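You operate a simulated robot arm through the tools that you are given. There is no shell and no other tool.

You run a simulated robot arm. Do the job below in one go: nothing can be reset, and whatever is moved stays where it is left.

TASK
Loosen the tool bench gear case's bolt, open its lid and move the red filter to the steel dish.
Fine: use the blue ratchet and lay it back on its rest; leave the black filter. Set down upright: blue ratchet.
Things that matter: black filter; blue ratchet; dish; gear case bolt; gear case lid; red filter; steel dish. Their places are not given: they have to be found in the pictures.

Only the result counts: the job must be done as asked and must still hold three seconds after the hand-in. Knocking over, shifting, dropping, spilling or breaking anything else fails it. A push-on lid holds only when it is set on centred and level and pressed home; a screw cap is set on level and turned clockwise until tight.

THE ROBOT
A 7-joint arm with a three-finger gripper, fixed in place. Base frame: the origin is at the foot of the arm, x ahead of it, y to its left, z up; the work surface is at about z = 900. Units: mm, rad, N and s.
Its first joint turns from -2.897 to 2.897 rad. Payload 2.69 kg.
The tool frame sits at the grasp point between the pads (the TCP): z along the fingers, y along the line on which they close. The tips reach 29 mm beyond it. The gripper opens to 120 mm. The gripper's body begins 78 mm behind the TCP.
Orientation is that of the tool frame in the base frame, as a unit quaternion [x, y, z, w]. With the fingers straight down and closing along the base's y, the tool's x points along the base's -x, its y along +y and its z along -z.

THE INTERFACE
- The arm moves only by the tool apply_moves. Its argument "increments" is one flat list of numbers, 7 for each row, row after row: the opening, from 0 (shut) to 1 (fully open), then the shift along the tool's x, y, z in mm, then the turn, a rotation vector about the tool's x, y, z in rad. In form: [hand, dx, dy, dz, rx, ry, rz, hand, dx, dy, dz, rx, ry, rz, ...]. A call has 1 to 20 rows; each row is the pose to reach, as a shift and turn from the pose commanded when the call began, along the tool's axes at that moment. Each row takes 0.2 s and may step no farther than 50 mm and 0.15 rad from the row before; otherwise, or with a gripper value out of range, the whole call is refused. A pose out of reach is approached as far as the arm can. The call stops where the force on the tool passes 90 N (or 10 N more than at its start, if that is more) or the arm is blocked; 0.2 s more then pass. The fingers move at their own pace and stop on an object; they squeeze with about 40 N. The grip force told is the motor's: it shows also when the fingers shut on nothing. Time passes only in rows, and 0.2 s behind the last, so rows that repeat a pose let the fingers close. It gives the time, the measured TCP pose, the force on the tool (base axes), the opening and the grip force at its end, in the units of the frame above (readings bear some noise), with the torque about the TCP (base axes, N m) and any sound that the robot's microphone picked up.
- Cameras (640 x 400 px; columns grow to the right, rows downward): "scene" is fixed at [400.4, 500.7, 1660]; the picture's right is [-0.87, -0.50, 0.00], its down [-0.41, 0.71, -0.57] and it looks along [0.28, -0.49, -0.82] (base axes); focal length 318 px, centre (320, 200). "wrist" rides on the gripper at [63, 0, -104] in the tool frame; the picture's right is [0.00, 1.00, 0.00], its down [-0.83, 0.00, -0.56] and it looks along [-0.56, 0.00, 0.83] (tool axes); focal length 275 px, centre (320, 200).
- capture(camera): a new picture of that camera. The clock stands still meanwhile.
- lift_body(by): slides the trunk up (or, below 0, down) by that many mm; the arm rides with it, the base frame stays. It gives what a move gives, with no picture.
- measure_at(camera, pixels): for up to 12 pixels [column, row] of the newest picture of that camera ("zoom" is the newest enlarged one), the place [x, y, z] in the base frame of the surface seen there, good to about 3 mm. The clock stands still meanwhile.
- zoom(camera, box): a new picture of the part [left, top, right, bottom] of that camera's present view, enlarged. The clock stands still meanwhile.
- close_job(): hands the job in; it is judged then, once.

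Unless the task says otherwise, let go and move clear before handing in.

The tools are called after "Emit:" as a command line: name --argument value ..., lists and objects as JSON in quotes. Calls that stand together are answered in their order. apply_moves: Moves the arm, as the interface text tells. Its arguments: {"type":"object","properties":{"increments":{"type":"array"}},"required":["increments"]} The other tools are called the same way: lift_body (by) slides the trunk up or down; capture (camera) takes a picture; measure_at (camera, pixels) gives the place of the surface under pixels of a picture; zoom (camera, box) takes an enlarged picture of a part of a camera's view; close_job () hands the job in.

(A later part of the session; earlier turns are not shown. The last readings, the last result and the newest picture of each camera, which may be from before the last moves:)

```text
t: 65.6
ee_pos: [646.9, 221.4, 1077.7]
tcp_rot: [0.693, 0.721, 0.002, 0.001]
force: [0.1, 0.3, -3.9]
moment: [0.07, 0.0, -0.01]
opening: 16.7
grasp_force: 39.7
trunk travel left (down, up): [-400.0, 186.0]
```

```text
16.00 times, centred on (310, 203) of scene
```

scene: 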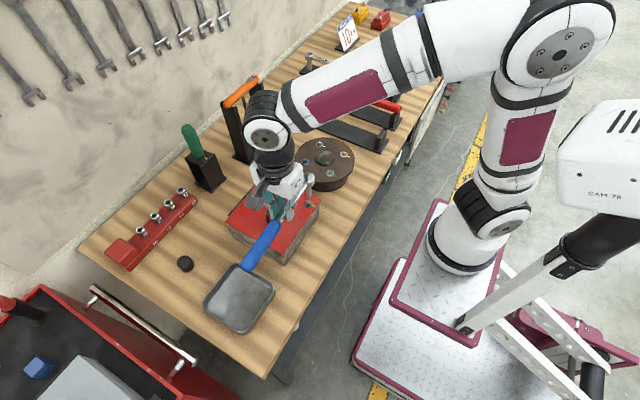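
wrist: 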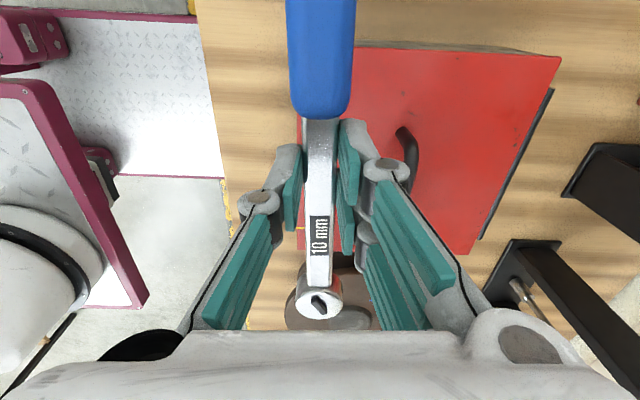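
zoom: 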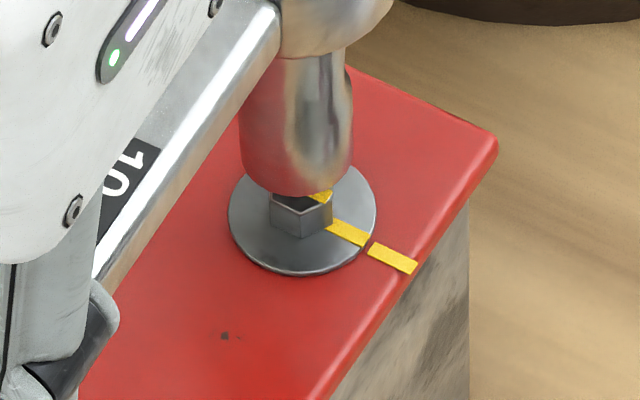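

Socket and bolt agree within about 1–1.5 mm. I'll lower in small steps and watch force and height for engagement.

Emit:
apply_moves --increments '[0, 0, 0, 2, 0, 0, 0, 0, 0, 0, 4, 0, 0, 0, 0, 0, 0, 5.5, 0, 0, 0, 0, 0, 0, 6.5, 0, 0, 0, 0, 0, 0, 7.5, 0, 0, 0, 0, 0, 0, 8.5, 0, 0, 0, 0, 0, 0, 8.5, 0, 0, 0]'

Emit:
zoom --camera "scene" --box '[300, 194, 320, 212]'

```text
t: 67.2
ee_pos: [647.4, 222.5, 1068.6]
tcp_rot: [0.693, 0.721, 0.001, 0.001]
force: [0.6, -0.3, -3.9]
moment: [0.05, 0.0, -0.02]
opening: 16.7
grasp_force: 39.5
trunk travel left (down, up): [-400.0, 186.0]
```

```text
16.00 times, centred on (310, 203) of scene
```

zoom: 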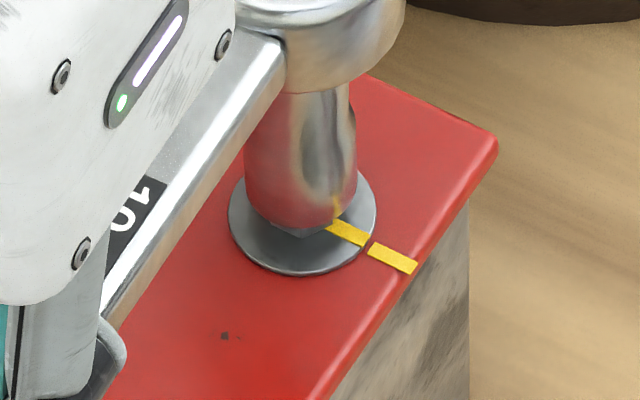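

No contact yet; socket is right over the hex. Continuing down in 1 mm steps.

Emit:
apply_moves --increments '[0, 0, 0, 1, 0, 0, 0, 0, 0, 0, 2, 0, 0, 0, 0, 0, 0, 3, 0, 0, 0, 0, 0, 0, 4, 0, 0, 0, 0, 0, 0, 4, 0, 0, 0]'

Emit:
zoom --camera "scene" --box '[300, 194, 320, 212]'

```text
t: 68.4
ee_pos: [647.5, 222.2, 1064.8]
tcp_rot: [0.694, 0.72, 0.0, 0.001]
force: [-2.8, 0.9, -3.4]
moment: [0.1, 0.19, -0.15]
opening: 16.6
grasp_force: 39.8
trunk travel left (down, up): [-400.0, 186.0]
```

```text
16.00 times, centred on (310, 203) of scene
```

zoom: 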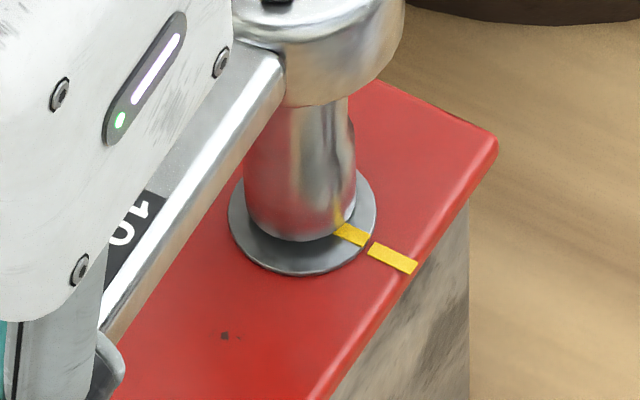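

The socket has slid onto the hex (slight lateral contact only). Continuing down to seat it on the washer.

Emit:
apply_moves --increments '[0, 0, -0.3, 1, 0, 0, 0, 0, 0, -0.5, 2, 0, 0, 0, 0, 0, -0.5, 3, 0, 0, 0, 0, 0, -0.5, 4, 0, 0, 0, 0, 0, -0.5, 4, 0, 0, 0]'

Emit:
zoom --camera "scene" --box '[300, 194, 320, 212]'

```text
t: 69.6
ee_pos: [646.6, 222.0, 1059.4]
tcp_rot: [0.693, 0.721, 0.0, 0.001]
force: [0.2, 1.2, -2.5]
moment: [0.09, 0.01, 0.06]
opening: 17.0
grasp_force: 40.2
trunk travel left (down, up): [-400.0, 186.0]
```

```text
16.00 times, centred on (310, 203) of scene
```

zoom: 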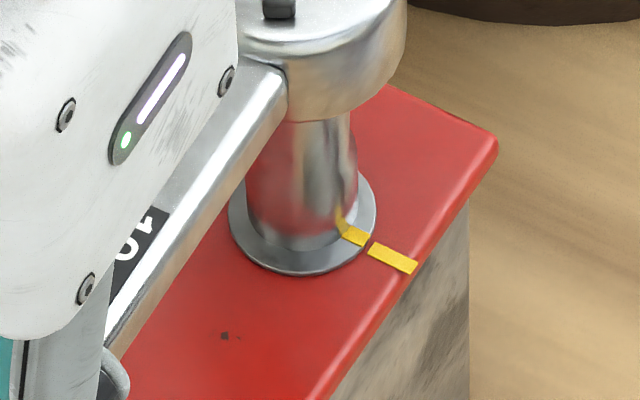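

Nearly seated (about 2 mm left). Continuing until it bears on the washer.

Emit:
apply_moves --increments '[0, 0, 0, 1, 0, 0, 0, 0, 0, 0, 2, 0, 0, 0, 0, 0, 0, 2.5, 0, 0, 0, 0, 0, 0, 2.5, 0, 0, 0]'

Emit:
zoom --camera "scene" --box '[300, 194, 320, 212]'

```text
t: 70.6
ee_pos: [646.5, 222.1, 1058.9]
tcp_rot: [0.693, 0.721, 0.002, 0.002]
force: [2.8, 6.2, 9.9]
moment: [-0.97, -0.16, 0.25]
opening: 16.8
grasp_force: 39.9
trunk travel left (down, up): [-400.0, 186.0]
```

```text
16.00 times, centred on (310, 203) of scene
```

zoom: 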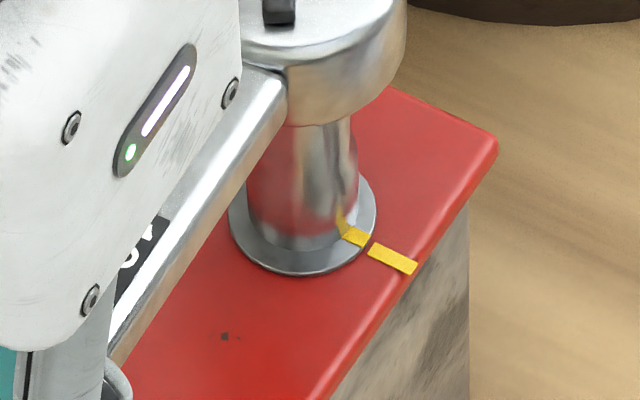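

Seated: the vertical load changed sign (+10 N) and the socket covers the hex down to the washer. Now I'll turn counter-clockwise about the bolt by a small angle and read the forces.

Emit:
apply_moves --increments '[0, 0, -2.0, -0.5, 0, 0, -0.02, 0, -0.1, -5.05, -0.5, 0, 0, -0.05, 0, -0.3, -8.1, -0.5, 0, 0, -0.08, 0, -0.7, -12.1, -0.5, 0, 0, -0.12, 0, -0.7, -12.1, -0.5, 0, 0, -0.12]'

Emit:
zoom --camera "scene" --box '[290, 180, 330, 220]'

Emit:
capture --camera "wrist"

```text
t: 71.8
ee_pos: [637.7, 222.5, 1059.2]
tcp_rot: [0.648, 0.761, 0.003, 0.002]
force: [23.1, 12.7, 7.5]
moment: [-0.46, -0.97, -1.45]
opening: 18.8
grasp_force: 40.0
trunk travel left (down, up): [-400.0, 186.0]
```

```text
10.00 times, centred on (310, 200) of scene
```

zoom: 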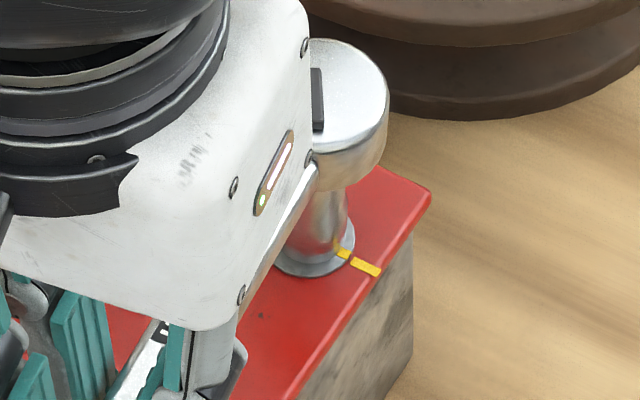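

```text
taken
```

wrist: 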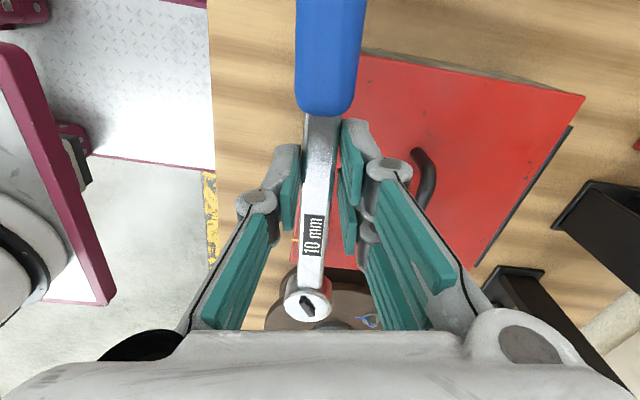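

The bolt is resisting about 4 N·m already (force 23 N plus 1.45 N·m); witness marks still aligned. I'll push further tangentially, keeping the yaw to reduce skew.

Emit:
apply_moves --increments '[0, 0, -2.5, 0, 0, 0, 0, 0, 0, -5, 0, 0, 0, 0, 0, 0, -7.5, 0, 0, 0, 0, 0, 0, -10, 0, 0, 0, 0, 0, 0, -12, 0, 0, 0, 0, 0, 0, -12, 0, 0, 0, 0]'

Emit:
zoom --camera "scene" --box '[290, 180, 330, 220]'

Emit:
capture --camera "wrist"

```text
t: 73.2
ee_pos: [629.5, 222.5, 1059.3]
tcp_rot: [0.649, 0.761, 0.007, 0.004]
force: [40.8, 11.9, -3.9]
moment: [0.66, -1.22, 0.12]
opening: 17.2
grasp_force: 40.4
trunk travel left (down, up): [-400.0, 186.0]
```

```text
10.00 times, centred on (310, 200) of scene
```

zoom: 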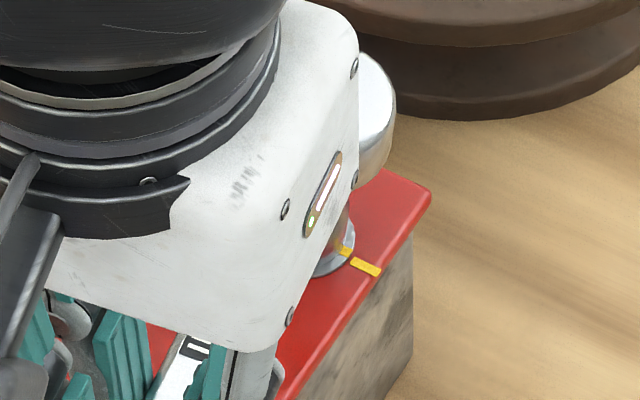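

```text
taken
```

wrist: 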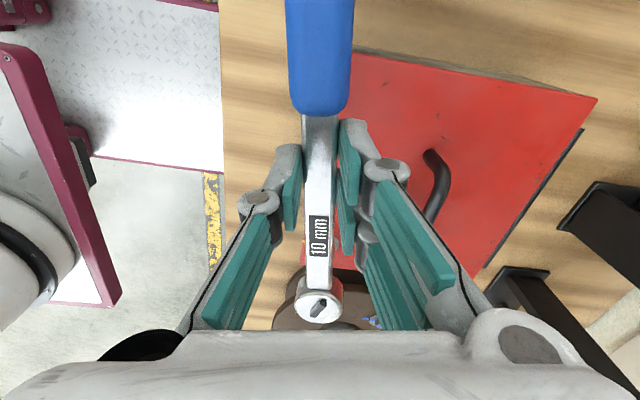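

The ratchet followed to about 99° with ~4 N·m; the force is steady. I'll keep turning along the arc by 0.3 rad and compare.

Emit:
apply_moves --increments '[0, -0.05, -3.03, 0, 0, 0, -0.03, 0, -0.18, -6.06, 0, 0, 0, -0.06, 0, -0.41, -9.08, 0, 0, 0, -0.09, 0, -0.73, -12.1, 0, 0, 0, -0.12, 0, -1.13, -15.1, 0, 0, 0, -0.15, 0, -1.63, -18.1, 0, 0, 0, -0.18, 0, -2.22, -21.1, 0, 0, 0, -0.21, 0, -2.9, -24, 0, 0, 0, -0.24, 0, -3.66, -26.9, 0, 0, 0, -0.27, 0, -4.5, -29.8, 0, 0, 0, -0.3, 0, -4.5, -29.8, 0, 0, 0, -0.3]'

Emit:
zoom --camera "scene" --box '[280, 170, 340, 230]'

Emit:
capture --camera "wrist"

```text
t: 75.6
ee_pos: [597.5, 209.8, 1059.6]
tcp_rot: [0.527, 0.85, 0.004, 0.004]
force: [39.4, 0.3, -4.0]
moment: [-0.33, -1.39, 0.67]
opening: 17.2
grasp_force: 39.4
trunk travel left (down, up): [-400.0, 186.0]
```

```text
6.67 times, centred on (310, 200) of scene
```

zoom: 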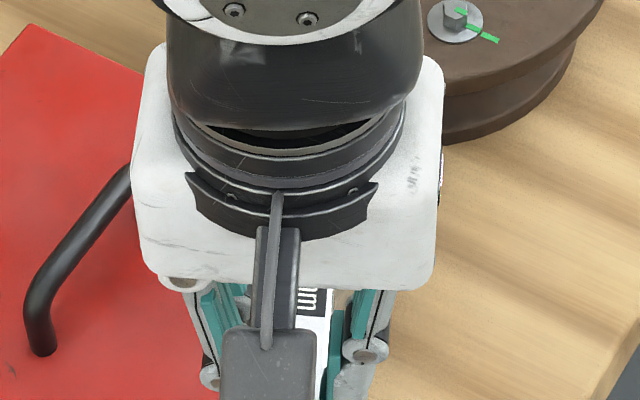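

```text
taken
```

wrist: 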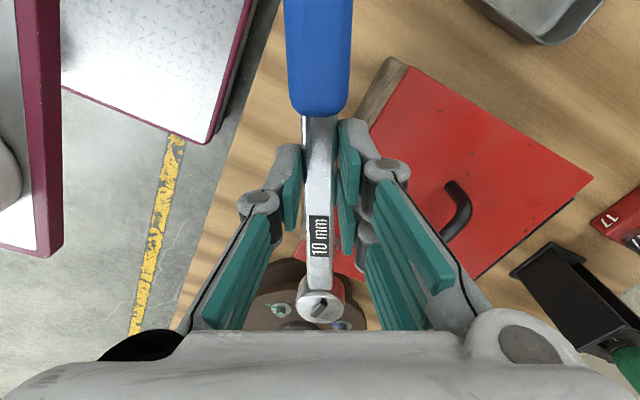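

The ratchet has turned to about 118° with a steady ~40 N – the bolt is turning. Continuing the counter-clockwise stroke another 0.45 rad.

Emit:
apply_moves --increments '[0, -0.05, -3.03, 0, 0, 0, -0.03, 0, -0.18, -6.06, 0, 0, 0, -0.06, 0, -0.41, -9.08, 0, 0, 0, -0.09, 0, -0.73, -12.1, 0, 0, 0, -0.12, 0, -1.13, -15.1, 0, 0, 0, -0.15, 0, -1.63, -18.1, 0, 0, 0, -0.18, 0, -2.22, -21.1, 0, 0, 0, -0.21, 0, -2.9, -24, 0, 0, 0, -0.24, 0, -3.66, -26.9, 0, 0, 0, -0.27, 0, -4.5, -29.8, 0, 0, 0, -0.3, 0, -5.45, -32.7, 0, 0, 0, -0.33, 0, -6.47, -35.6, 0, 0, 0, -0.36, 0, -7.58, -38.4, 0, 0, 0, -0.39, 0, -8.78, -41.2, 0, 0, 0, -0.42, 0, -10.06, -43.9, 0, 0, 0, -0.45, 0, -10.06, -43.9, 0, 0, 0, -0.45]'

Emit:
zoom --camera "scene" --box '[280, 170, 340, 230]'

Emit:
capture --camera "wrist"

```text
t: 79.0
ee_pos: [562.9, 182.3, 1057.5]
tcp_rot: [0.325, 0.946, 0.001, 0.002]
force: [28.5, -0.2, -6.7]
moment: [0.05, -0.98, 1.07]
opening: 17.5
grasp_force: 40.4
trunk travel left (down, up): [-400.0, 186.0]
```

```text
6.67 times, centred on (310, 200) of scene
```

zoom: 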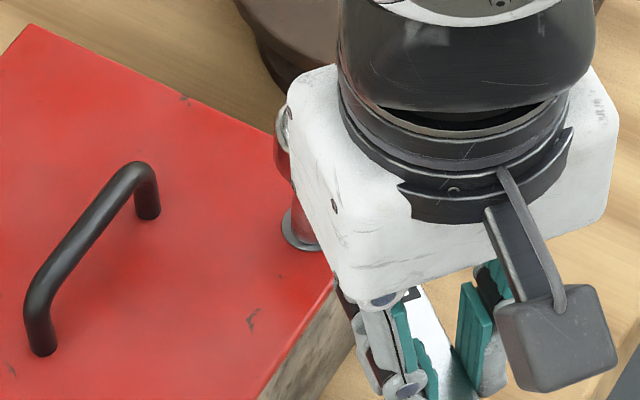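

```text
taken
```

wrist: 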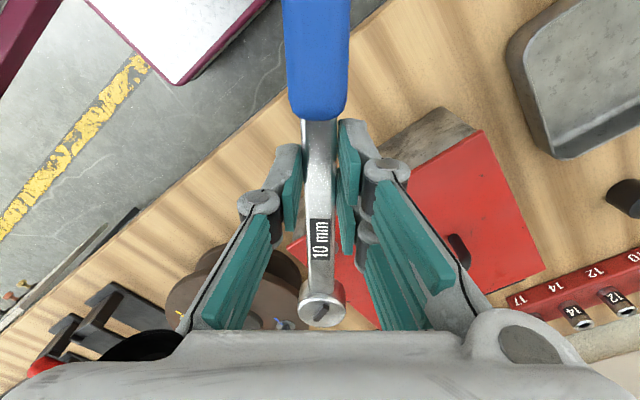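

The ratchet reached ~143° and the torque has dropped; part of the remaining force is just radial from my off-centre arc. I'll re-centre the arc on the bolt and continue to 170°.

Emit:
apply_moves --increments '[0, -5, -1, 0, 0, 0, -0.04, 0, -9.4, -3.7, 0, 0, 0, -0.0855, 0, -10.3, -9, 0, 0, 0, -0.138, 0, -11.2, -14.1, 0, 0, 0, -0.19, 0, -12.7, -19.2, 0, 0, 0, -0.243, 0, -14.2, -24.2, 0, 0, 0, -0.295, 0, -16.2, -29.2, 0, 0, 0, -0.348, 0, -18.2, -34.1, 0, 0, 0, -0.4, 0, -20.2, -38, 0, 0, 0, -0.444, 0, -22.2, -41.9, 0, 0, 0, -0.487, 0, -22.2, -41.9, 0, 0, 0, -0.487]'

Emit:
capture --camera "scene"

Emit:
zoom --camera "scene" --box '[280, 170, 340, 230]'

Emit:
capture --camera "wrist"

```text
t: 81.4
ee_pos: [550.6, 134.5, 1058.4]
tcp_rot: [0.088, 0.996, 0.0, 0.001]
force: [-21.4, 10.1, 1.4]
moment: [0.62, 1.0, 0.68]
opening: 16.9
grasp_force: 39.5
trunk travel left (down, up): [-400.0, 186.0]
```

```text
taken
```

scene: 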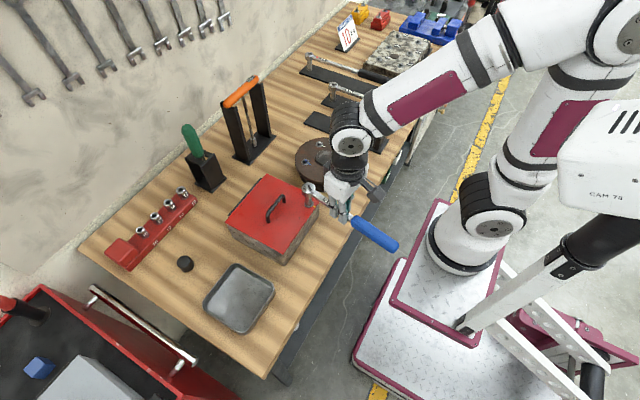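

```text
6.67 times, centred on (310, 200) of scene
```

zoom: 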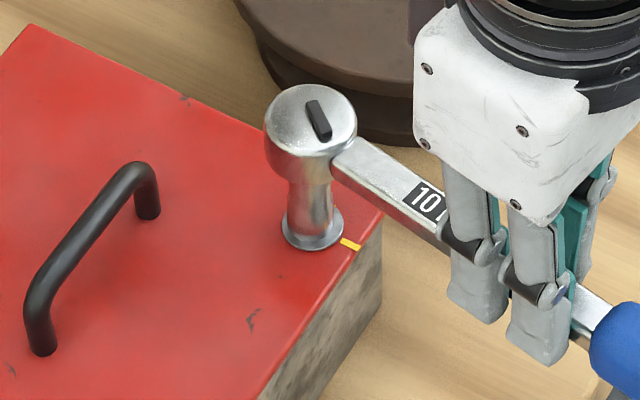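

```text
taken
```

wrist: 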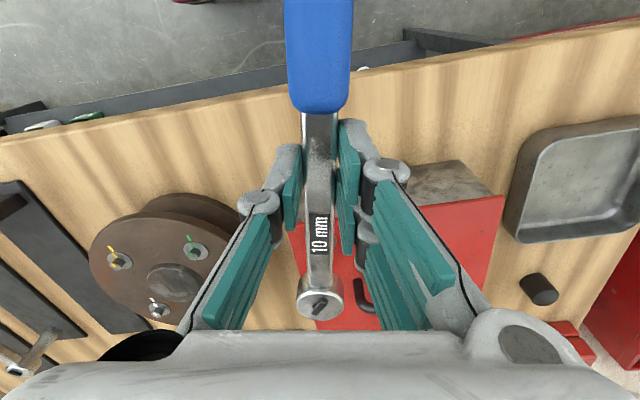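

The washer's yellow mark has rotated away from the lid mark, and the torque is now near zero — the bolt is loose. I'll lift the ratchet off and look at the marks.

Emit:
apply_moves --increments '[0, 2, 2, 0, 0, 0, 0, 0, 3, 4, -1, 0, 0, 0, 0, 3, 4, -4, 0, 0, 0, 0, 3, 4, -8, 0, 0, 0, 0, 3, 4, -13, 0, 0, 0, 0, 3, 4, -19, 0, 0, 0, 0, 3, 4, -26, 0, 0, 0, 0, 3, 4, -33, 0, 0, 0, 0, 3, 4, -39, 0, 0, 0, 0, 3, 4, -43, 0, 0, 0, 0, 3, 4, -45, 0, 0, 0, 0, 3, 4, -45, 0, 0, 0]'

Emit:
zoom --camera "scene" --box '[285, 175, 335, 225]'

Emit:
capture --camera "wrist"

```text
t: 84.0
ee_pos: [549.5, 139.0, 1103.8]
tcp_rot: [0.087, 0.996, 0.0, 0.002]
force: [0.0, 0.0, -4.7]
moment: [-0.02, 0.04, 0.03]
opening: 16.9
grasp_force: 40.1
trunk travel left (down, up): [-400.0, 186.0]
```

```text
8.00 times, centred on (310, 200) of scene
```

zoom: 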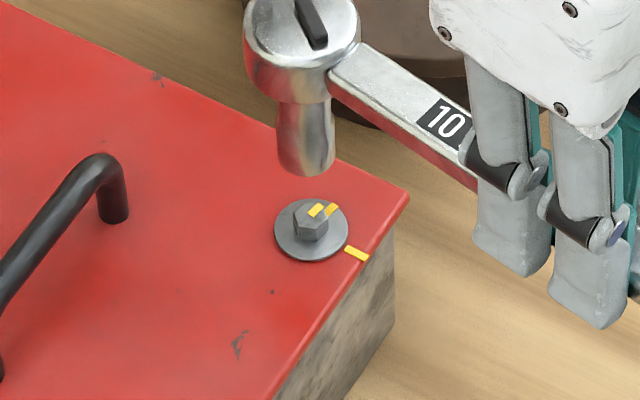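

```text
taken
```

wrist: 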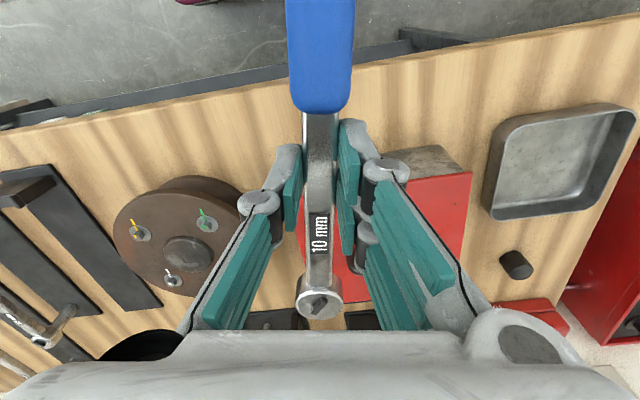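

The bolt mark has turned about 70° counter-clockwise from the lid mark. To be safe I'll do one more stroke; first I'll measure the socket's exact offset from the TCP here.

Emit:
measure_at --camera "zoom" --pixels '[[303, 28], [250, 30], [355, 30], [300, 68], [305, 174], [282, 163], [328, 163], [311, 222], [311, 258], [278, 230], [345, 230], [312, 205]]'

Emit:
measure_at --camera "wrist" --pixels '[[319, 303], [300, 298], [340, 298], [319, 284], [319, 315], [320, 140], [320, 200], [319, 260]]'

Emit:
zoom --camera "scene" --box '[300, 194, 320, 212]'

```text
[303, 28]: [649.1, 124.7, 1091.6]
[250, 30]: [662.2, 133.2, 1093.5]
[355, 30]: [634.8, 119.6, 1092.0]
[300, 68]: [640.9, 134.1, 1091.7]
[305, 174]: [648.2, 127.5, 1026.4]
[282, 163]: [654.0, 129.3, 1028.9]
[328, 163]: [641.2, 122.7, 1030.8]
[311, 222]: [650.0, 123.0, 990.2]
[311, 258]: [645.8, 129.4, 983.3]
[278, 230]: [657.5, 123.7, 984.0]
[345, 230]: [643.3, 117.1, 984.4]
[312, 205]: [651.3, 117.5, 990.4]
```

```text
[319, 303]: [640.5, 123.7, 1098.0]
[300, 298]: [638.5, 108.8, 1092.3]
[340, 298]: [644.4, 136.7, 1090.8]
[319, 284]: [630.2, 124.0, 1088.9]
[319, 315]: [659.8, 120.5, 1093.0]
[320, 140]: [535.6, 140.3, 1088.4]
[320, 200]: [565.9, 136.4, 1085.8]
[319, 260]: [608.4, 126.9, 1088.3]
```

```text
16.00 times, centred on (310, 203) of scene
```

zoom: 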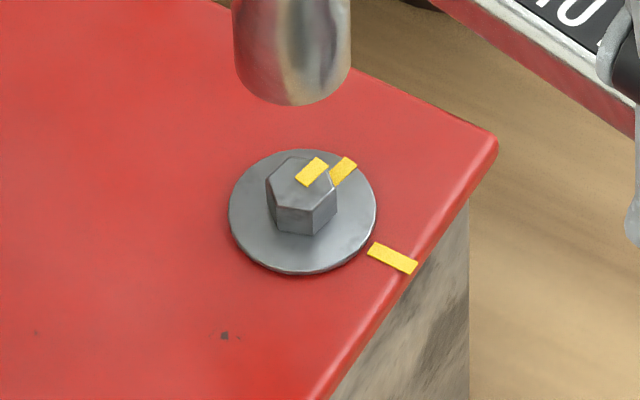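

The bolt has turned ~80° already. For certainty I'll swing the ratchet back 58° in the air around the bolt axis (L≈104 mm), to re-seat for a second stroke.

Emit:
apply_moves --increments '[0, 0, 1, 0, 0, 0, 0.01, 0, -0.05, 3.1, 0, 0, 0, 0.03, 0, -0.25, 7.3, 0, 0, 0, 0.07, 0, -0.75, 12.4, 0, 0, 0, 0.12, 0, -1.68, 18.6, 0, 0, 0, 0.18, 0, -2.98, 24.7, 0, 0, 0, 0.24, 0, -4.64, 30.7, 0, 0, 0, 0.3, 0, -6.67, 36.6, 0, 0, 0, 0.36, 0, -9.04, 42.4, 0, 0, 0, 0.42, 0, -11.75, 48.0, 0, 0, 0, 0.48, 0, -14.8, 53.5, 0, 0, 0, 0.54, 0, -18.2, 58.7, 0, 0, 0, 0.6, 0, -21.8, 63.8, 0, 0, 0, 0.66, 0, -25.8, 68.6, 0, 0, 0, 0.72, 0, -30.1, 73.1, 0, 0, 0, 0.78, 0, -34.6, 77.4, 0, 0, 0, 0.84, 0, -39.4, 81.5, 0, 0, 0, 0.9, 0, -43.5, 84.6, 0, 0, 0, 0.95, 0, -46.9, 86.9, 0, 0, 0, 0.99, 0, -48.9, 88.2, 0, 0, 0, 1.012]'

Emit:
zoom --camera "scene" --box '[290, 175, 330, 215]'

Emit:
capture --camera "wrist"

```text
t: 88.2
ee_pos: [612.2, 217.6, 1103.6]
tcp_rot: [0.56, 0.829, 0.0, 0.001]
force: [-0.2, -0.5, -3.4]
moment: [0.05, 0.02, 0.0]
opening: 16.8
grasp_force: 40.4
trunk travel left (down, up): [-400.0, 186.0]
```

```text
10.00 times, centred on (310, 195) of scene
```

zoom: 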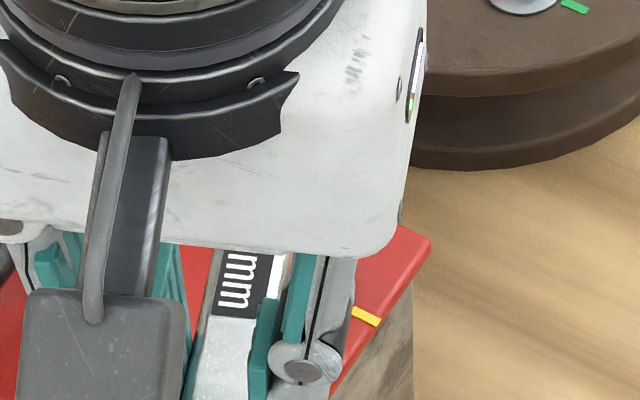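

```text
taken
```

wrist: 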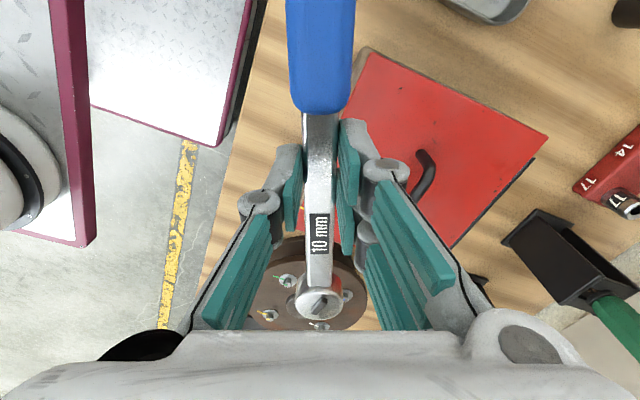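

The view is blocked here, but the pose matches the computed one. I'll lower carefully and rely on force and height.

Emit:
apply_moves --increments '[0, 0, 0, 2, 0, 0, 0, 0, 0, 0, 6, 0, 0, 0, 0, 0, 0, 12, 0, 0, 0, 0, 0, 0, 18, 0, 0, 0, 0, 0, 0, 24, 0, 0, 0, 0, 0, 0, 29, 0, 0, 0, 0, 0, 0, 33, 0, 0, 0, 0, 0, 0, 36, 0, 0, 0, 0, 0, 0, 38, 0, 0, 0, 0, 0, 0, 40, 0, 0, 0, 0, 0, 0, 40, 0, 0, 0]'

```text
t: 90.6
ee_pos: [613.0, 217.6, 1062.2]
tcp_rot: [0.56, 0.829, 0.0, 0.001]
force: [3.8, -8.0, -1.3]
moment: [-0.87, -0.32, 0.04]
opening: 16.8
grasp_force: 39.8
trunk travel left (down, up): [-400.0, 186.0]
```

It has slipped onto the hex (z 1062, small lateral force). Moving 1 mm inward and seating fully.

Emit:
apply_moves --increments '[0, -1, 0, 1, 0, 0, 0, 0, -1.2, 0, 2, 0, 0, 0, 0, -1.2, 0, 3, 0, 0, 0, 0, -1.2, 0, 4, 0, 0, 0, 0, -1.2, 0, 4.5, 0, 0, 0, 0, -1.2, 0, 4.5, 0, 0, 0]'

```text
t: 92.0
ee_pos: [613.1, 217.2, 1058.8]
tcp_rot: [0.559, 0.829, 0.0, 0.0]
force: [0.9, 0.2, -4.3]
moment: [0.06, 0.02, -0.02]
opening: 16.6
grasp_force: 39.6
trunk travel left (down, up): [-400.0, 186.0]
```

Fully seated again. Second counter-clockwise stroke of 1.0 rad.

Emit:
apply_moves --increments '[0, -0.02, -2.06, 0, 0, 0, -0.02, 0, -0.19, -6.2, 0, 0, 0, -0.06, 0, -0.62, -11.3, 0, 0, 0, -0.11, 0, -1.48, -17.4, 0, 0, 0, -0.17, 0, -2.7, -23.5, 0, 0, 0, -0.23, 0, -4.3, -29.4, 0, 0, 0, -0.29, 0, -6.25, -35.3, 0, 0, 0, -0.35, 0, -8.54, -41.1, 0, 0, 0, -0.41, 0, -11.2, -46.6, 0, 0, 0, -0.47, 0, -14.1, -52.1, 0, 0, 0, -0.53, 0, -17.4, -57.3, 0, 0, 0, -0.59, 0, -21, -62.3, 0, 0, 0, -0.65, 0, -24.9, -67.1, 0, 0, 0, -0.71, 0, -29, -71.7, 0, 0, 0, -0.77, 0, -33.5, -76, 0, 0, 0, -0.83, 0, -38.2, -80, 0, 0, 0, -0.89, 0, -42.2, -83.2, 0, 0, 0, -0.94, 0, -45.6, -85.5, 0, 0, 0, -0.98, 0, -47.3, -86.7, 0, 0, 0, -1.0]'

Emit:
zoom --camera "scene" --box '[285, 175, 335, 225]'

```text
t: 96.0
ee_pos: [551.2, 140.3, 1060.1]
tcp_rot: [0.093, 0.996, 0.0, 0.0]
force: [-6.2, 1.3, -5.0]
moment: [0.11, 0.5, -0.06]
opening: 16.9
grasp_force: 40.3
trunk travel left (down, up): [-400.0, 186.0]
```

```text
8.00 times, centred on (310, 200) of scene
```

zoom: 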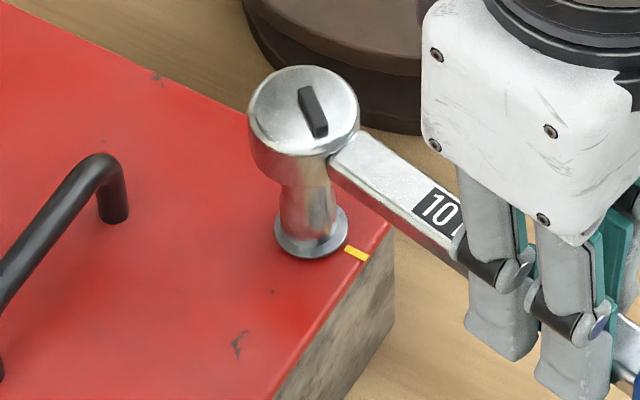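

The second stroke was effortless, so the bolt is free. Lifting the ratchet off now and carrying it back toward its rest.

Emit:
apply_moves --increments '[0, 1, 0, -1, 0, 0, 0, 0, 2, 0, -4, 0, 0, 0, 0, 2, 0, -9, 0, 0, 0, 0, 2, 0, -15, 0, 0, 0, 0, 2, 0, -22, 0, 0, 0, 0, 2, 0, -30, 0, 0, 0, 0, 2, 0, -38, 0, 0, 0, 0, 2, 0, -46, 0, 0, 0, 0, 2, 0, -54, 0, 0, 0, 0, 2, 0, -62, 0, 0, 0, 0, 2, 0, -69, 0, 0, 0, 0, 2, 0, -75, 0, 0, 0, 0, 2, 0, -79, 0, 0, 0, 0, 2, 0, -80, 0, 0, 0, 0, 2, 0, -80, 0, 0, 0]'

Emit:
zoom --camera "scene" --box '[300, 194, 320, 212]'

Emit:
capture --camera "scene"

```text
t: 99.2
ee_pos: [549.2, 140.6, 1139.2]
tcp_rot: [0.093, 0.996, -0.001, 0.001]
force: [0.2, -0.3, -3.7]
moment: [-0.02, 0.04, 0.0]
opening: 16.8
grasp_force: 40.4
trunk travel left (down, up): [-400.0, 186.0]
```

```text
16.00 times, centred on (310, 203) of scene
```

zoom: 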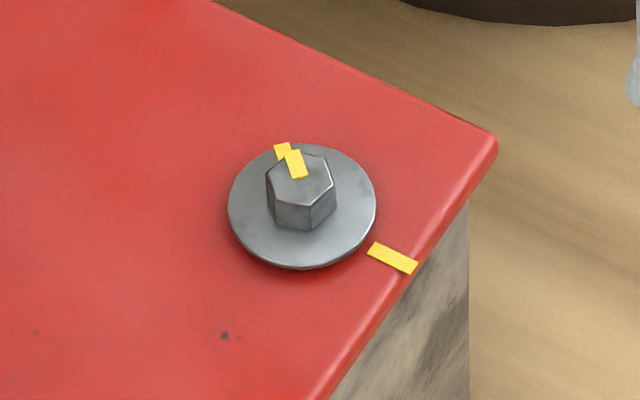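

```text
taken
```

scene: 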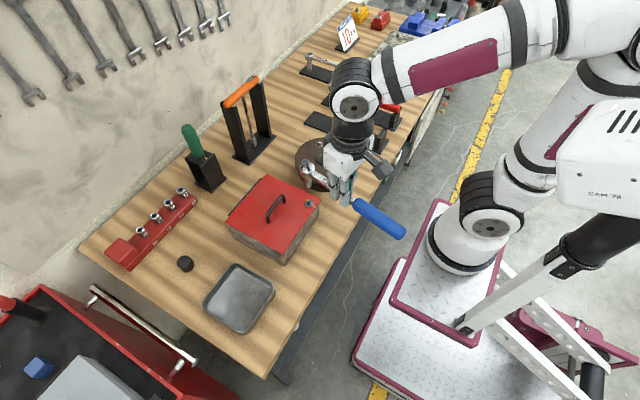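

The bolt mark has turned well over 100° and the bolt has risen slightly – it's loosened. Carrying the ratchet back toward its rest, slowly (first half).

Emit:
apply_moves --increments '[0, -1.3, -1.7, 0, 0, 0, -0.001, 0, -3.8, -5.1, 0, 0, 0, -0.003, 0, -8.8, -11.8, 0, 0, 0, -0.007, 0, -15.1, -20.2, 0, 0, 0, -0.011, 0, -22.7, -30.3, 0, 0, 0, -0.017, 0, -30.2, -40.4, 0, 0, 0, -0.022, 0, -37.8, -50.6, 0, 0, 0, -0.028, 0, -45.4, -60.7, 0, 0, 0, -0.034, 0, -52.9, -70.8, 0, 0, 0, -0.039, 0, -60.5, -80.9, 0, 0, 0, -0.045, 0, -68, -91, 0, 0, 0, -0.05, 0, -75.6, -101.1, 0, 0, 0, -0.056, 0, -83.2, -111.2, 0, 0, 0, -0.062, 0, -90.7, -121.3, 0, 0, 0, -0.067, 0, -98.3, -131.4, 0, 0, 0, -0.073, 0, -105.8, -141.5, 0, 0, 0, -0.079, 0, -113.4, -151.7, 0, 0, 0, -0.084, 0, -119.7, -160.1, 0, 0, 0, -0.089, 0, -123.5, -165.1, 0, 0, 0, -0.092, 0, -126, -168.5, 0, 0, 0, -0.0935]'

Emit:
capture --camera "wrist"

```text
t: 103.4
ee_pos: [641.6, -48.5, 1138.9]
tcp_rot: [0.046, 0.999, 0.001, 0.002]
force: [-0.4, -0.4, -5.0]
moment: [0.02, 0.03, 0.01]
opening: 16.9
grasp_force: 39.7
trunk travel left (down, up): [-400.0, 186.0]
```

```text
taken
```

wrist: 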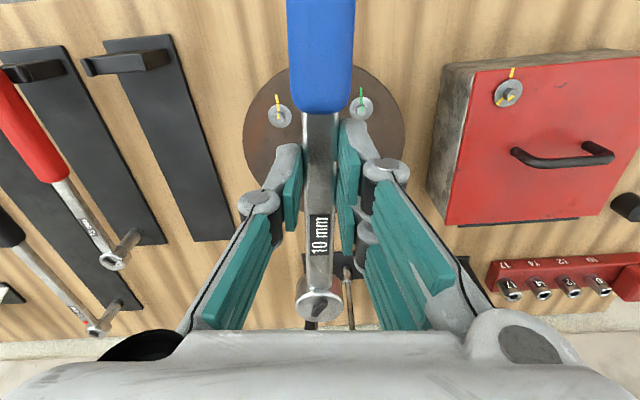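

Halfway, ratchet steady. Second half to above the rest.

Emit:
apply_moves --increments '[0, -1.1, -1.8, 0, 0, 0, -0.001, 0, -3.3, -5.4, 0, 0, 0, -0.003, 0, -7.7, -12.5, 0, 0, 0, -0.006, 0, -13.2, -21.5, 0, 0, 0, -0.011, 0, -19.8, -32.3, 0, 0, 0, -0.017, 0, -26.4, -43, 0, 0, 0, -0.022, 0, -32.9, -53.8, 0, 0, 0, -0.028, 0, -39.5, -64.5, 0, 0, 0, -0.033, 0, -46.1, -75.3, 0, 0, 0, -0.039, 0, -52.7, -86, 0, 0, 0, -0.044, 0, -59.3, -96.8, 0, 0, 0, -0.05, 0, -65.9, -107.5, 0, 0, 0, -0.055, 0, -72.5, -118.3, 0, 0, 0, -0.061, 0, -79.1, -129, 0, 0, 0, -0.066, 0, -85.6, -139.8, 0, 0, 0, -0.072, 0, -92.2, -150.5, 0, 0, 0, -0.077, 0, -98.8, -161.3, 0, 0, 0, -0.083, 0, -104.3, -170.2, 0, 0, 0, -0.087, 0, -107.6, -175.6, 0, 0, 0, -0.09, 0, -109.8, -179.2, 0, 0, 0, -0.092]'

Emit:
capture --camera "wrist"

Emit:
zoom --camera "scene" --box '[280, 50, 430, 170]'

```text
t: 107.6
ee_pos: [733.9, -237.5, 1138.9]
tcp_rot: [0.001, 1.0, -0.001, 0.001]
force: [0.2, 0.0, -4.4]
moment: [0.01, 0.03, -0.02]
opening: 16.9
grasp_force: 40.2
trunk travel left (down, up): [-400.0, 186.0]
```

```text
taken
```

wrist: 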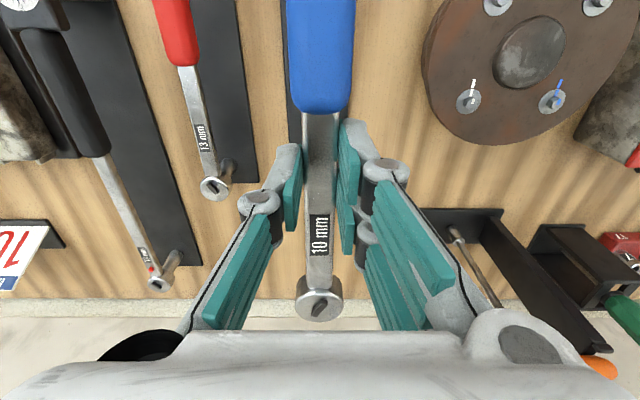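

```text
3.33 times, centred on (355, 110) of scene
```

zoom: 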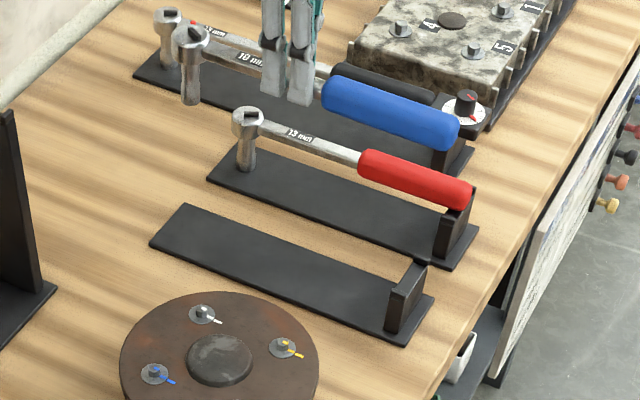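

The ratchet hovers above its rest. Measuring rest plate corners, saddle and the held head/handle positions for alignment.

Emit:
measure_at --camera "zoom" --pixels '[[153, 244], [185, 208], [400, 340], [430, 300], [392, 290], [416, 266], [402, 280], [408, 285], [190, 40], [190, 100], [450, 130], [335, 95]]'

Emit:
zoom --camera "scene" --box '[365, 120, 395, 155]'

```text
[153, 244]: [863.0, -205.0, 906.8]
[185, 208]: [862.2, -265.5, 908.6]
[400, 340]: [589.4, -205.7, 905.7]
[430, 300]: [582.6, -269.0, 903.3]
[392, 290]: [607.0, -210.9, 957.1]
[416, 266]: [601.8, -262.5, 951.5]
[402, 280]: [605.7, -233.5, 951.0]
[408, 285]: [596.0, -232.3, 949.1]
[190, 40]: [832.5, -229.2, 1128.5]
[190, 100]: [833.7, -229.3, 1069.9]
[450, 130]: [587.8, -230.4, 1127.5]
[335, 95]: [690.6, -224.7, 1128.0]
```

```text
11.43 times, centred on (380, 138) of scene
```

zoom: 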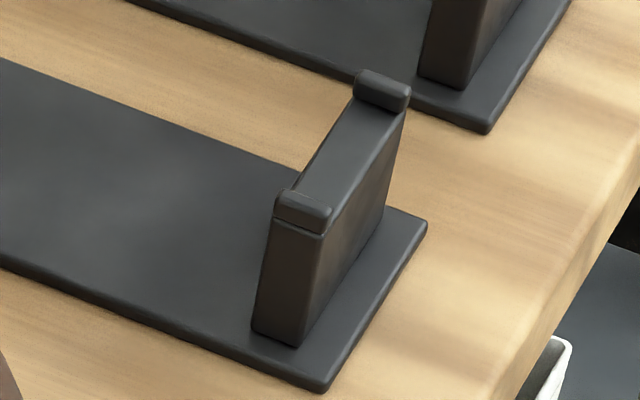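

Rest centre is y≈-236.5, saddle at x≈595–608 (top z≈950), plate z≈907; the held ratchet is aligned (head ≈(837.5,-237)). Lowering most of the way.

Emit:
apply_moves --increments '[0, 0, 0.3, 2, 0, 0, 0, 0, 0, 0.6, 6, 0, 0, 0, 0, 0, 1, 13, 0, 0, 0, 0, 0, 1, 22, 0, 0, 0, 0, 0, 1, 32, 0, 0, 0, 0, 0, 1, 42, 0, 0, 0, 0, 0, 1, 52, 0, 0, 0, 0, 0, 1, 62, 0, 0, 0, 0, 0, 1, 72, 0, 0, 0, 0, 0, 1, 82, 0, 0, 0, 0, 0, 1, 92, 0, 0, 0, 0, 0, 1, 102, 0, 0, 0, 0, 0, 1, 112, 0, 0, 0, 0, 0, 1, 121, 0, 0, 0, 0, 0, 1, 129, 0, 0, 0, 0, 0, 1, 136, 0, 0, 0, 0, 0, 1, 141, 0, 0, 0, 0, 0, 1, 145, 0, 0, 0, 0, 0, 1, 147, 0, 0, 0, 0, 0, 1, 147, 0, 0, 0]'

Emit:
zoom --camera "scene" --box '[290, 70, 420, 170]'

Emit:
zoom --camera "scene" --box '[365, 115, 395, 150]'

Emit:
zoom --camera "scene" --box '[300, 90, 335, 125]'

```text
t: 111.8
ee_pos: [734.7, -235.9, 991.4]
tcp_rot: [0.001, 1.0, 0.0, 0.001]
force: [0.1, 0.0, -3.8]
moment: [0.01, 0.06, 0.04]
opening: 16.9
grasp_force: 40.1
trunk travel left (down, up): [-400.0, 186.0]
```

```text
4.00 times, centred on (355, 120) of scene
```

zoom: 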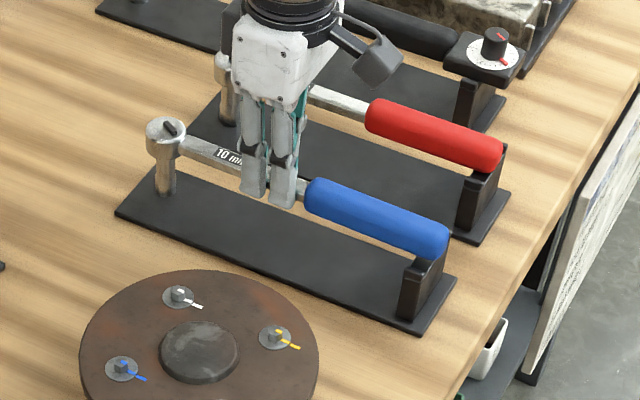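

```text
11.43 times, centred on (380, 132) of scene
```

zoom: 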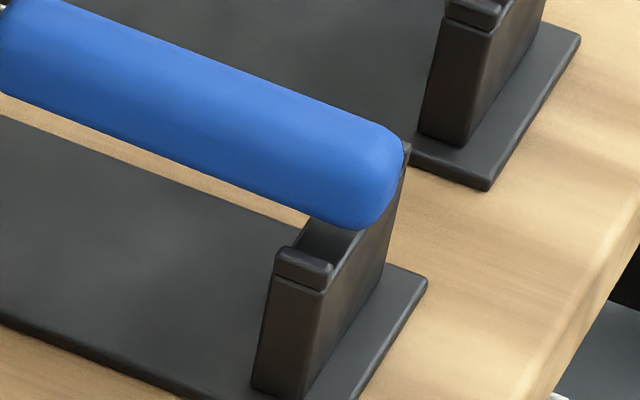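

```text
11.43 times, centred on (318, 108) of scene
```

zoom: 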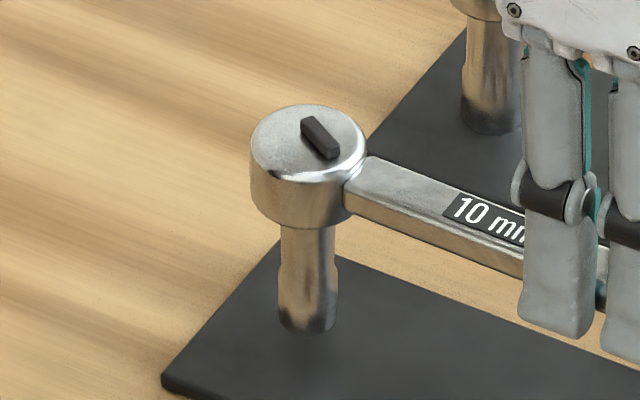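

Aligned: handle above the saddle between its lips, socket above the plate. Lowering the final ~8 mm in small steps.

Emit:
apply_moves --increments '[0, 0, 0, 2, 0, 0, 0, 0, 0, 0, 4, 0, 0, 0, 0, 0, 0, 5.5, 0, 0, 0, 0, 0, 0, 6.5, 0, 0, 0, 0, 0, 0, 7.5, 0, 0, 0, 0, 0, 0, 7.5, 0, 0, 0]'

```text
t: 113.2
ee_pos: [735.1, -236.4, 984.9]
tcp_rot: [0.0, 1.0, 0.0, 0.002]
force: [-0.4, 0.7, 4.0]
moment: [0.03, 1.23, -0.13]
opening: 17.0
grasp_force: 40.2
trunk travel left (down, up): [-400.0, 186.0]
```

The handle touched the saddle first (moment 1.23 N·m). Checking the gap under the socket.

Emit:
zoom --camera "scene" --box '[300, 95, 330, 125]'

Emit:
zoom --camera "scene" --box '[365, 115, 395, 150]'

```text
13.33 times, centred on (315, 110) of scene
```

zoom: 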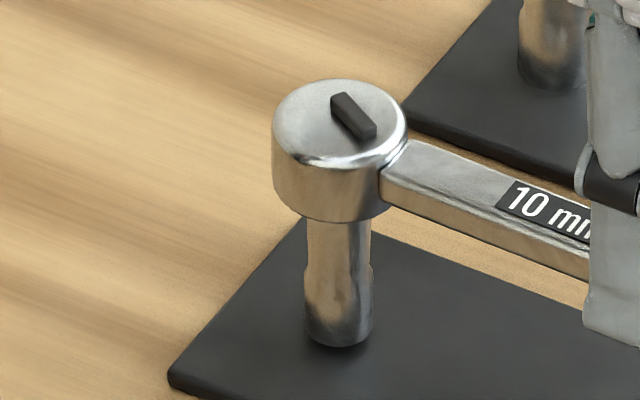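

```text
11.43 times, centred on (380, 132) of scene
```

zoom: 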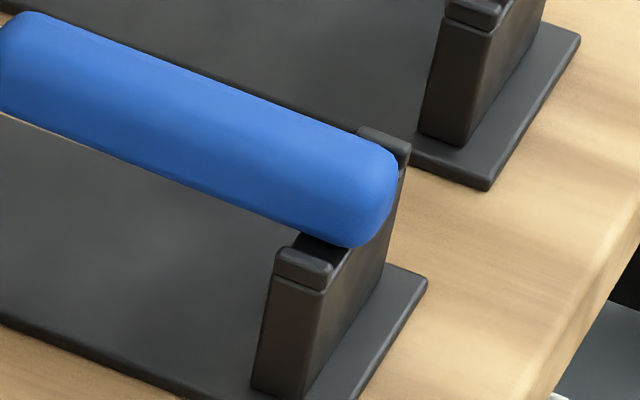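

About 1–2 mm gap under the socket. I'll pitch the head down slightly (0.01 rad) with 1 mm more descent so both ends bear evenly.

Emit:
apply_moves --increments '[0, 0, 0, 0.5, 0, 0.005, 0, 0, 0, 0, 1, 0, 0.01, 0, 0, 0, 0, 1.2, 0, 0.012, 0, 0, 0, 0, 1.2, 0, 0.012, 0]'

```text
t: 114.2
ee_pos: [734.0, -236.5, 984.1]
tcp_rot: [0.001, 1.0, 0.0, -0.005]
force: [-0.5, -0.5, -3.2]
moment: [-0.01, 0.05, 0.04]
opening: 16.6
grasp_force: 40.3
trunk travel left (down, up): [-400.0, 186.0]
```

Contact released with the pitch correction; lowering a bit more.

Emit:
apply_moves --increments '[0, 0, 0, 0.7, 0, 0, 0, 0, 0, 0, 1.4, 0, 0, 0, 0, 0, 0, 1.4, 0, 0, 0]'

```text
t: 115.0
ee_pos: [734.8, -236.5, 983.4]
tcp_rot: [0.001, 1.0, 0.0, -0.004]
force: [0.2, 0.5, 5.2]
moment: [-0.02, 1.19, -0.01]
opening: 16.9
grasp_force: 39.9
trunk travel left (down, up): [-400.0, 186.0]
```

Handle still bears first; one more small pitch and descent.

Emit:
apply_moves --increments '[0, 0, 0, 0.3, 0, 0.005, 0, 0, 0, 0, 0.6, 0, 0.01, 0, 0, 0, 0, 1.2, 0, 0.012, 0, 0, 0, 0, 1.6, 0, 0.012, 0, 0, 0, 0, 1.6, 0, 0.012, 0]'

Emit:
zoom --camera "scene" --box '[300, 95, 330, 125]'

```text
t: 116.2
ee_pos: [734.9, -235.7, 981.4]
tcp_rot: [0.001, 1.0, -0.001, -0.009]
force: [0.6, 1.1, 27.3]
moment: [0.0, 0.07, 0.04]
opening: 17.1
grasp_force: 40.2
trunk travel left (down, up): [-400.0, 186.0]
```

```text
13.33 times, centred on (315, 110) of scene
```

zoom: 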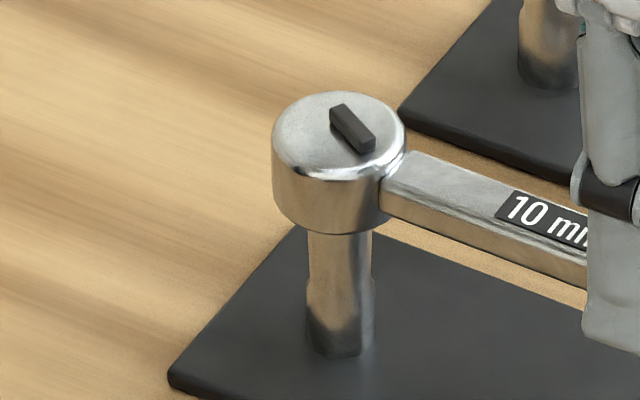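

Both ends bear evenly now (27 N, zero moment): the ratchet is seated. I'll ease off, open the fingers and lift away.

Emit:
apply_moves --increments '[0, 0, 0, -0.7, 0, 0, 0, 0.18, 0, 0, -0.7, 0, 0, 0, 0.3, 0, 0, -0.7, 0, 0, 0, 0.3, 0, 0, -0.7, 0, 0, 0, 0.3, 0, 0, -10, 0, 0, 0, 0.3, 0, 0, -30, 0, 0, 0, 0.3, 0, 0, -60, 0, 0, 0, 0.3, 0, 0, -100, 0, 0, 0, 0.3, 0, 0, -140, 0, 0, 0, 0.3, 0, 0, -140, 0, 0, 0]'

Emit:
zoom --camera "scene" --box '[290, 70, 420, 170]'

Emit:
capture --camera "wrist"

```text
t: 118.4
ee_pos: [737.6, -234.3, 1123.3]
tcp_rot: [0.0, 1.0, 0.0, -0.01]
force: [-0.2, 0.0, -0.2]
moment: [0.0, 0.03, 0.03]
opening: 36.0
grasp_force: 0.0
trunk travel left (down, up): [-400.0, 186.0]
```

```text
4.00 times, centred on (355, 120) of scene
```

zoom: 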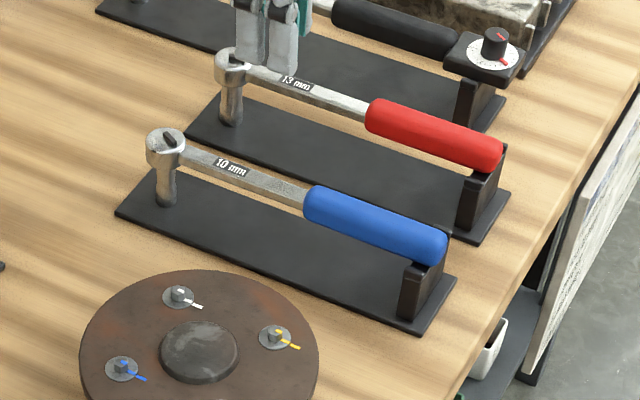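

```text
taken
```

wrist: 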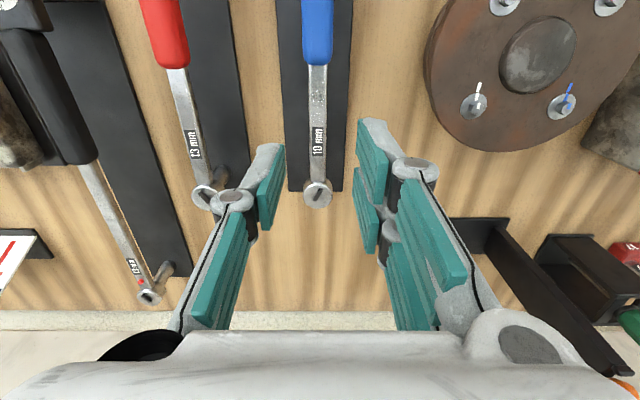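

The blue ratchet sits upright on its rest. Next is the lid: I'll move above its handle with the fingers closing across it (tool yaw −90°).

Emit:
apply_moves --increments '[0.3, 2, 20, -5, 0, -0.005, 0.06, 0.3, 4, 55, -10, 0, -0.01, 0.18, 0.3, 7, 95, -10, 0, -0.015, 0.31, 0.3, 10, 135, -10, 0, -0.02, 0.44, 0.3, 12, 175, -10, 0, -0.02, 0.57, 0.3, 15, 215, -10, 0, -0.02, 0.7, 0.3, 18, 255, -10, 0, -0.02, 0.83, 0.3, 20, 295, -10, 0, -0.02, 0.96, 0.3, 23, 335, -10, 0, -0.02, 1.1, 0.3, 25, 370, -10, 0, -0.02, 1.24, 0.3, 27, 400, -10, 0, -0.02, 1.38, 0.3, 27.6, 415, -10, 0, -0.02, 1.5, 0.3, 27.6, 415, -10, 0, -0.02, 1.571, 0.3, 27.6, 415, -10, 0, -0.02, 1.571]'

Emit:
capture --camera "wrist"

Emit:
capture --camera "scene"

```text
t: 121.4
ee_pos: [709.5, 179.9, 1130.4]
tcp_rot: [0.707, 0.707, -0.007, 0.001]
force: [0.0, 0.4, 0.1]
moment: [0.02, 0.0, 0.02]
opening: 35.8
grasp_force: 0.2
trunk travel left (down, up): [-400.0, 186.0]
```

```text
taken
```

wrist: 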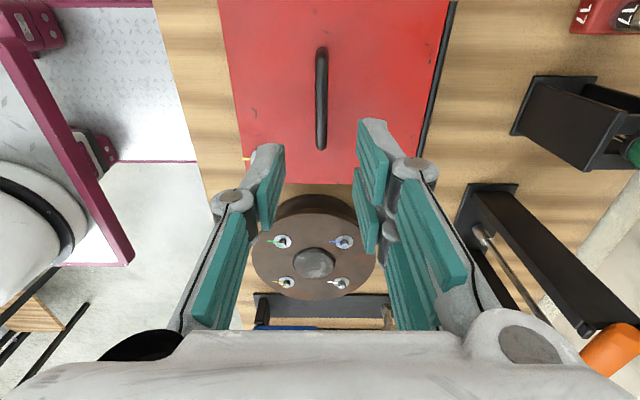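

```text
taken
```

scene: 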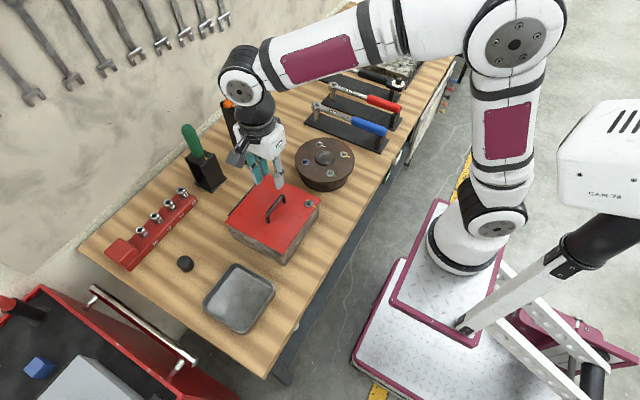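

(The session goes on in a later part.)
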